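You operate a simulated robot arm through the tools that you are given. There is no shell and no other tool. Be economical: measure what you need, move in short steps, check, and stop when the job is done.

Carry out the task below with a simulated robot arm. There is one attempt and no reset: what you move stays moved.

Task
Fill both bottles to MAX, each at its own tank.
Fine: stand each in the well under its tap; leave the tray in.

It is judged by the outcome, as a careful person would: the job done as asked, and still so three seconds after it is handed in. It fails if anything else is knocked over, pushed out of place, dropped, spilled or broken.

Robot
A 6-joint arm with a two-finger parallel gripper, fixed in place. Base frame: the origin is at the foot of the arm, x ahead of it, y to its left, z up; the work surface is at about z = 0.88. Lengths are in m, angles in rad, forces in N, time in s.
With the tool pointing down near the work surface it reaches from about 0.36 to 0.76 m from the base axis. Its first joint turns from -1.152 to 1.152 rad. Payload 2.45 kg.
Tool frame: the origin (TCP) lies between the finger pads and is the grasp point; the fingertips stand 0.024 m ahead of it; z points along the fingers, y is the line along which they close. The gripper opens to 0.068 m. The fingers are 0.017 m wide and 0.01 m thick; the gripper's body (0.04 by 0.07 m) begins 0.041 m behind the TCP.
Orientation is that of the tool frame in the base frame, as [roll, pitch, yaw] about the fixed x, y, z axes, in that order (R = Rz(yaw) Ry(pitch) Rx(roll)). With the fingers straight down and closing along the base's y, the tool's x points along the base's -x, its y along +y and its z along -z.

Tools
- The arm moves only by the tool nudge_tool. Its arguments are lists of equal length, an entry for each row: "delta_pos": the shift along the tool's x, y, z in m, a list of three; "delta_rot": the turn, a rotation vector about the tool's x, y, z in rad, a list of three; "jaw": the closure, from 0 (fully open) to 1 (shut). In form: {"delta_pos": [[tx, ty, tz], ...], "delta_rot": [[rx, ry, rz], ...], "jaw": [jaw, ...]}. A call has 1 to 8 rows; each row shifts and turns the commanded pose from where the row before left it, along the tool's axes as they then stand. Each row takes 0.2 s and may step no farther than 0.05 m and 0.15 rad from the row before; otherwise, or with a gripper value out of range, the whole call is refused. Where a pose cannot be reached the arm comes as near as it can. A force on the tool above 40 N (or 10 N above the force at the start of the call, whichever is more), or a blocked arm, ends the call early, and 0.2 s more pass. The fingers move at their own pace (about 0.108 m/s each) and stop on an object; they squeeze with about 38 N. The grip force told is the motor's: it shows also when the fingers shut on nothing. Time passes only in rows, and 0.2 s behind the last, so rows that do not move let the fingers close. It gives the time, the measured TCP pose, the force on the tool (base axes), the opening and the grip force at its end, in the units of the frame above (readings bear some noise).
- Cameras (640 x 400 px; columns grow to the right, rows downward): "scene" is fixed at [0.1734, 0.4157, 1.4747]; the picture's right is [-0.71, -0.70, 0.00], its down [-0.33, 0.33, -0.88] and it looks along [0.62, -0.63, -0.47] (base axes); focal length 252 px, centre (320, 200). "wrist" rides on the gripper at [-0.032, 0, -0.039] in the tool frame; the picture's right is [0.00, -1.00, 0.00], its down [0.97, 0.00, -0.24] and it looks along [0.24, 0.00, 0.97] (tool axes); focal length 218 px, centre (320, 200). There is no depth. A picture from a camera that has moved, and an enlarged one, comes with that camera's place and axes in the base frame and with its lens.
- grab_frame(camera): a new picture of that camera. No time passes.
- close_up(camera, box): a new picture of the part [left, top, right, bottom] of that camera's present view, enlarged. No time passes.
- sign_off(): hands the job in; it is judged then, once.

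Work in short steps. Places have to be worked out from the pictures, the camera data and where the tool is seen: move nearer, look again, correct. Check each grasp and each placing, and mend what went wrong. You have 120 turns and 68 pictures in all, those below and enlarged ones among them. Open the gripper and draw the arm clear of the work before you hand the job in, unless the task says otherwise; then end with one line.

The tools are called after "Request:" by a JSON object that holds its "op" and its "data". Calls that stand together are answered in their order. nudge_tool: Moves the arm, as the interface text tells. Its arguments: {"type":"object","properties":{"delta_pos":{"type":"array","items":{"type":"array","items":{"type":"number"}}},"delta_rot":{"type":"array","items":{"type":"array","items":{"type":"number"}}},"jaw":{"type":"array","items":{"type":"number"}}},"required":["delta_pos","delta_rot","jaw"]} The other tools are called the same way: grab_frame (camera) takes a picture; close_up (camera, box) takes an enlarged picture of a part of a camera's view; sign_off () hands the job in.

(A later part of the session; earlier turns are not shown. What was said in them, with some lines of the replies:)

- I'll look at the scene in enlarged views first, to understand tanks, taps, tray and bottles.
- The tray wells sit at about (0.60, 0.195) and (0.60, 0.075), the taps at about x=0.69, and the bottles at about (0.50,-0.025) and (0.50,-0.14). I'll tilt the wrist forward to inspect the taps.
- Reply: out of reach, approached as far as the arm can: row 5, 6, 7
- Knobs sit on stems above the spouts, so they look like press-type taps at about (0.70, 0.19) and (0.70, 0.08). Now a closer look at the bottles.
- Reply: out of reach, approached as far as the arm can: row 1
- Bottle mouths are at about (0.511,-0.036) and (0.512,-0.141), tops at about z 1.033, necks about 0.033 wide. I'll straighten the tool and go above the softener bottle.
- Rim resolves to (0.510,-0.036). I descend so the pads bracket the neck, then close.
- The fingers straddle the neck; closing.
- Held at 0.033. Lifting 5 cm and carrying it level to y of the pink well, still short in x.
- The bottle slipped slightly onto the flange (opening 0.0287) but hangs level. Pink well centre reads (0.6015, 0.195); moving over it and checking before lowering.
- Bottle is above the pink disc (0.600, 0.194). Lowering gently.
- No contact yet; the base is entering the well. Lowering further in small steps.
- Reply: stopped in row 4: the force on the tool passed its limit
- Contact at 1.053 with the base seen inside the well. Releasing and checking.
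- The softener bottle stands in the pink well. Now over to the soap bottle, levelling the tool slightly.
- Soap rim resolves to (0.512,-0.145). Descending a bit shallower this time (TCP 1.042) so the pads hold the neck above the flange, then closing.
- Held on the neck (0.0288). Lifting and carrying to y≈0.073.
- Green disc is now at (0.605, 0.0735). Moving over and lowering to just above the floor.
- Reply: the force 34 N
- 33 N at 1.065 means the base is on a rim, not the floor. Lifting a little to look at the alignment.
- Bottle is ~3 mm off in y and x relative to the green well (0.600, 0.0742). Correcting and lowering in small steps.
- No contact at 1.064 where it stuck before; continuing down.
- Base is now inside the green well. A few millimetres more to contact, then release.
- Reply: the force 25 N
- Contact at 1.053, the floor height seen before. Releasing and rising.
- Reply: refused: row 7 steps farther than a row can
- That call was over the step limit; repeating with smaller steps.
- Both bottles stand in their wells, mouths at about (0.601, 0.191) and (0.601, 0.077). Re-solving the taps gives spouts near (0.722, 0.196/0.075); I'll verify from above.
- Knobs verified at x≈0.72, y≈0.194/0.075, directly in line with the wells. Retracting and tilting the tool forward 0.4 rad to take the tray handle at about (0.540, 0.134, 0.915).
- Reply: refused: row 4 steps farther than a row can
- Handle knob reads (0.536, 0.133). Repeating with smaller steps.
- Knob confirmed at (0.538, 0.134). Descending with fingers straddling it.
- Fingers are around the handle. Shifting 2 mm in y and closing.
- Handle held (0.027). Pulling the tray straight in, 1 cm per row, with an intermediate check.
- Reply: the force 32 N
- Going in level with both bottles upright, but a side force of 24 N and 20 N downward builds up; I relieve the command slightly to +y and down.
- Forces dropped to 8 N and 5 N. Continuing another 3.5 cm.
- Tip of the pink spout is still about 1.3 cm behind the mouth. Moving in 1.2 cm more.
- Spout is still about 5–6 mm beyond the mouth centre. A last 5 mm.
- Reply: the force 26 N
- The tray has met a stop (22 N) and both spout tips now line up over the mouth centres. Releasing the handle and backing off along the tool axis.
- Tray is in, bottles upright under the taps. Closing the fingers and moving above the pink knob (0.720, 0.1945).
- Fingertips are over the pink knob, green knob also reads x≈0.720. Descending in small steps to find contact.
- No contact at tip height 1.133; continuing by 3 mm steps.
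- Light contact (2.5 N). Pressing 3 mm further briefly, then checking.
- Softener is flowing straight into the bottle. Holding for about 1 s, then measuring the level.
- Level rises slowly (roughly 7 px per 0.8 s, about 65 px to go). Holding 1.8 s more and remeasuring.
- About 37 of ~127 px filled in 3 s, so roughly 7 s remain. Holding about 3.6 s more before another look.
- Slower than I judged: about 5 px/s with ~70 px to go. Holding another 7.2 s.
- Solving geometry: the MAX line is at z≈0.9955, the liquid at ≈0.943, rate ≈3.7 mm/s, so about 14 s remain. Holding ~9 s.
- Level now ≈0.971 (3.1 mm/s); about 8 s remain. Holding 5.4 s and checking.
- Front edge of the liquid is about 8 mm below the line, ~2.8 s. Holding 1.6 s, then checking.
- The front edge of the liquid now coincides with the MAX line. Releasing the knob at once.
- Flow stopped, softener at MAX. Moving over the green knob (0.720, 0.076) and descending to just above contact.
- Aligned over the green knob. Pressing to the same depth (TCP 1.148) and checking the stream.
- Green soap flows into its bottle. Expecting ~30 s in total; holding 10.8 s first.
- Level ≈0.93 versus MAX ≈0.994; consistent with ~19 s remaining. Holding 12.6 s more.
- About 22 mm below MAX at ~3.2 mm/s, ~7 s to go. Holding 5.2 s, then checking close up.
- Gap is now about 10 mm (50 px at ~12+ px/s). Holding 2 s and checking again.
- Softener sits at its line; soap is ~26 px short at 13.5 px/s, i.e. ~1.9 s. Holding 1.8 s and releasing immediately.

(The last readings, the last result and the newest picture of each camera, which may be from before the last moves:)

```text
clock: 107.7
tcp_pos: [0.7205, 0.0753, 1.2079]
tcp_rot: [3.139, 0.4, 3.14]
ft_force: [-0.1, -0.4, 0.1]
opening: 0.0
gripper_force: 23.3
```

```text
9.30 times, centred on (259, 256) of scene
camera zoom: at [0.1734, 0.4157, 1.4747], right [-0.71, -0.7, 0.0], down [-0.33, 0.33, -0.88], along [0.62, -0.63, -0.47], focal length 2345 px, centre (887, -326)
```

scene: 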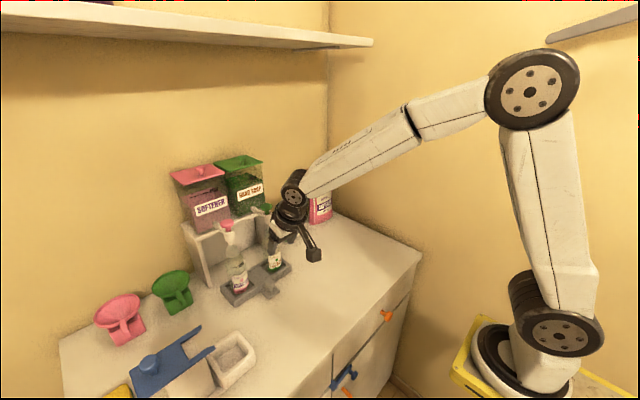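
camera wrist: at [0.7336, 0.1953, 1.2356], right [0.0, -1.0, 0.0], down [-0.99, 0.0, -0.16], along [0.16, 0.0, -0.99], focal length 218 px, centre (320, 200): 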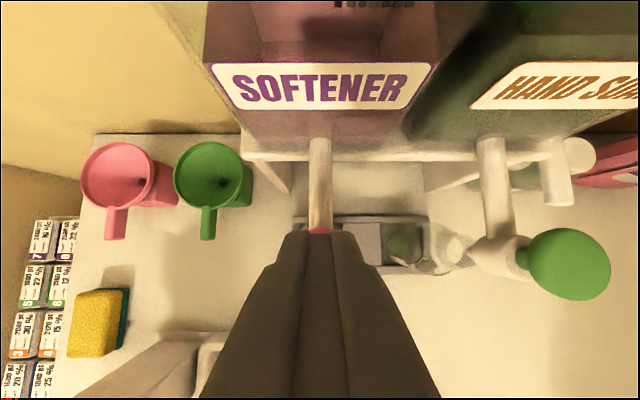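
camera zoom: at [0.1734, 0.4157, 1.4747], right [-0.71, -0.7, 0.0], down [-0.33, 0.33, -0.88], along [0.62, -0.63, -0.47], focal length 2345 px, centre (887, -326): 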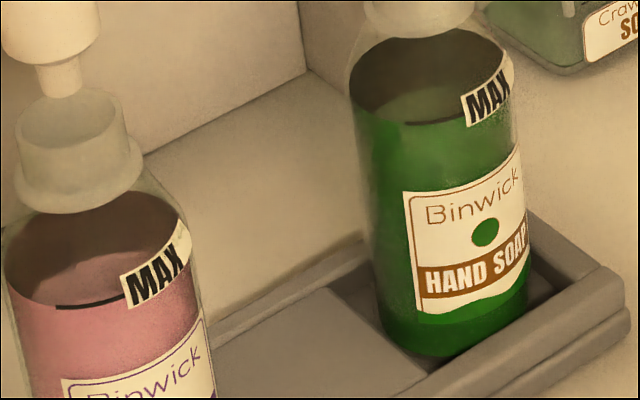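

Both levels sit on their MAX lines and the streams have stopped. Retracting up and away with the gripper open.

Request:
{"op": "nudge_tool", "data": {"delta_pos": [[0, 0, -0.04], [0, 0, -0.04], [0.04, 0, 0], [0.04, 0, 0], [0.04, 0, 0], [0.02, 0, -0.02], [0, 0, 0]], "delta_rot": [[0, 0, 0], [0, 0, 0], [0, 0, 0], [0, 0, 0], [0, 0, 0], [0, 0, 0], [0, 0, 0]], "jaw": [1, 1, 0.5, 0, 0, 0, 0]}}

Request:
{"op": "grab_frame", "data": {"camera": "scene"}}

```text
clock: 109.3
tcp_pos: [0.552, 0.0747, 1.2458]
tcp_rot: [3.139, 0.4, 3.14]
ft_force: [0.8, -0.2, 0.7]
opening: 0.0679
gripper_force: 0.0
```

```text
2 pictures are left
```

scene: 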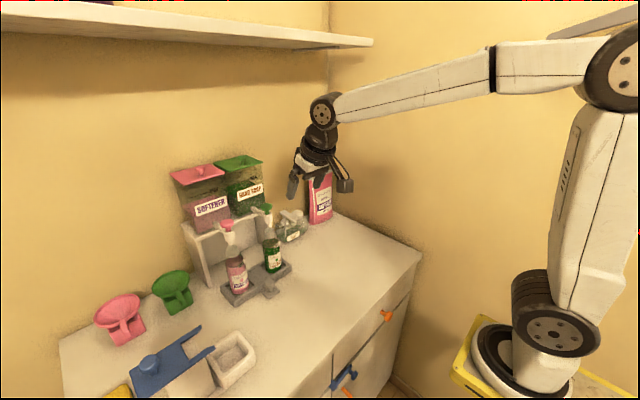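

Everything stands in place, with the arm clear and the gripper open. Handing in.

Request:
{"op": "sign_off", "data": {}}

```text
The job is handed in.
```

Both bottles are filled to their MAX lines, softener and hand soap each standing in its well under its own tap, with the tray left in and nothing spilled or knocked over that I could see.
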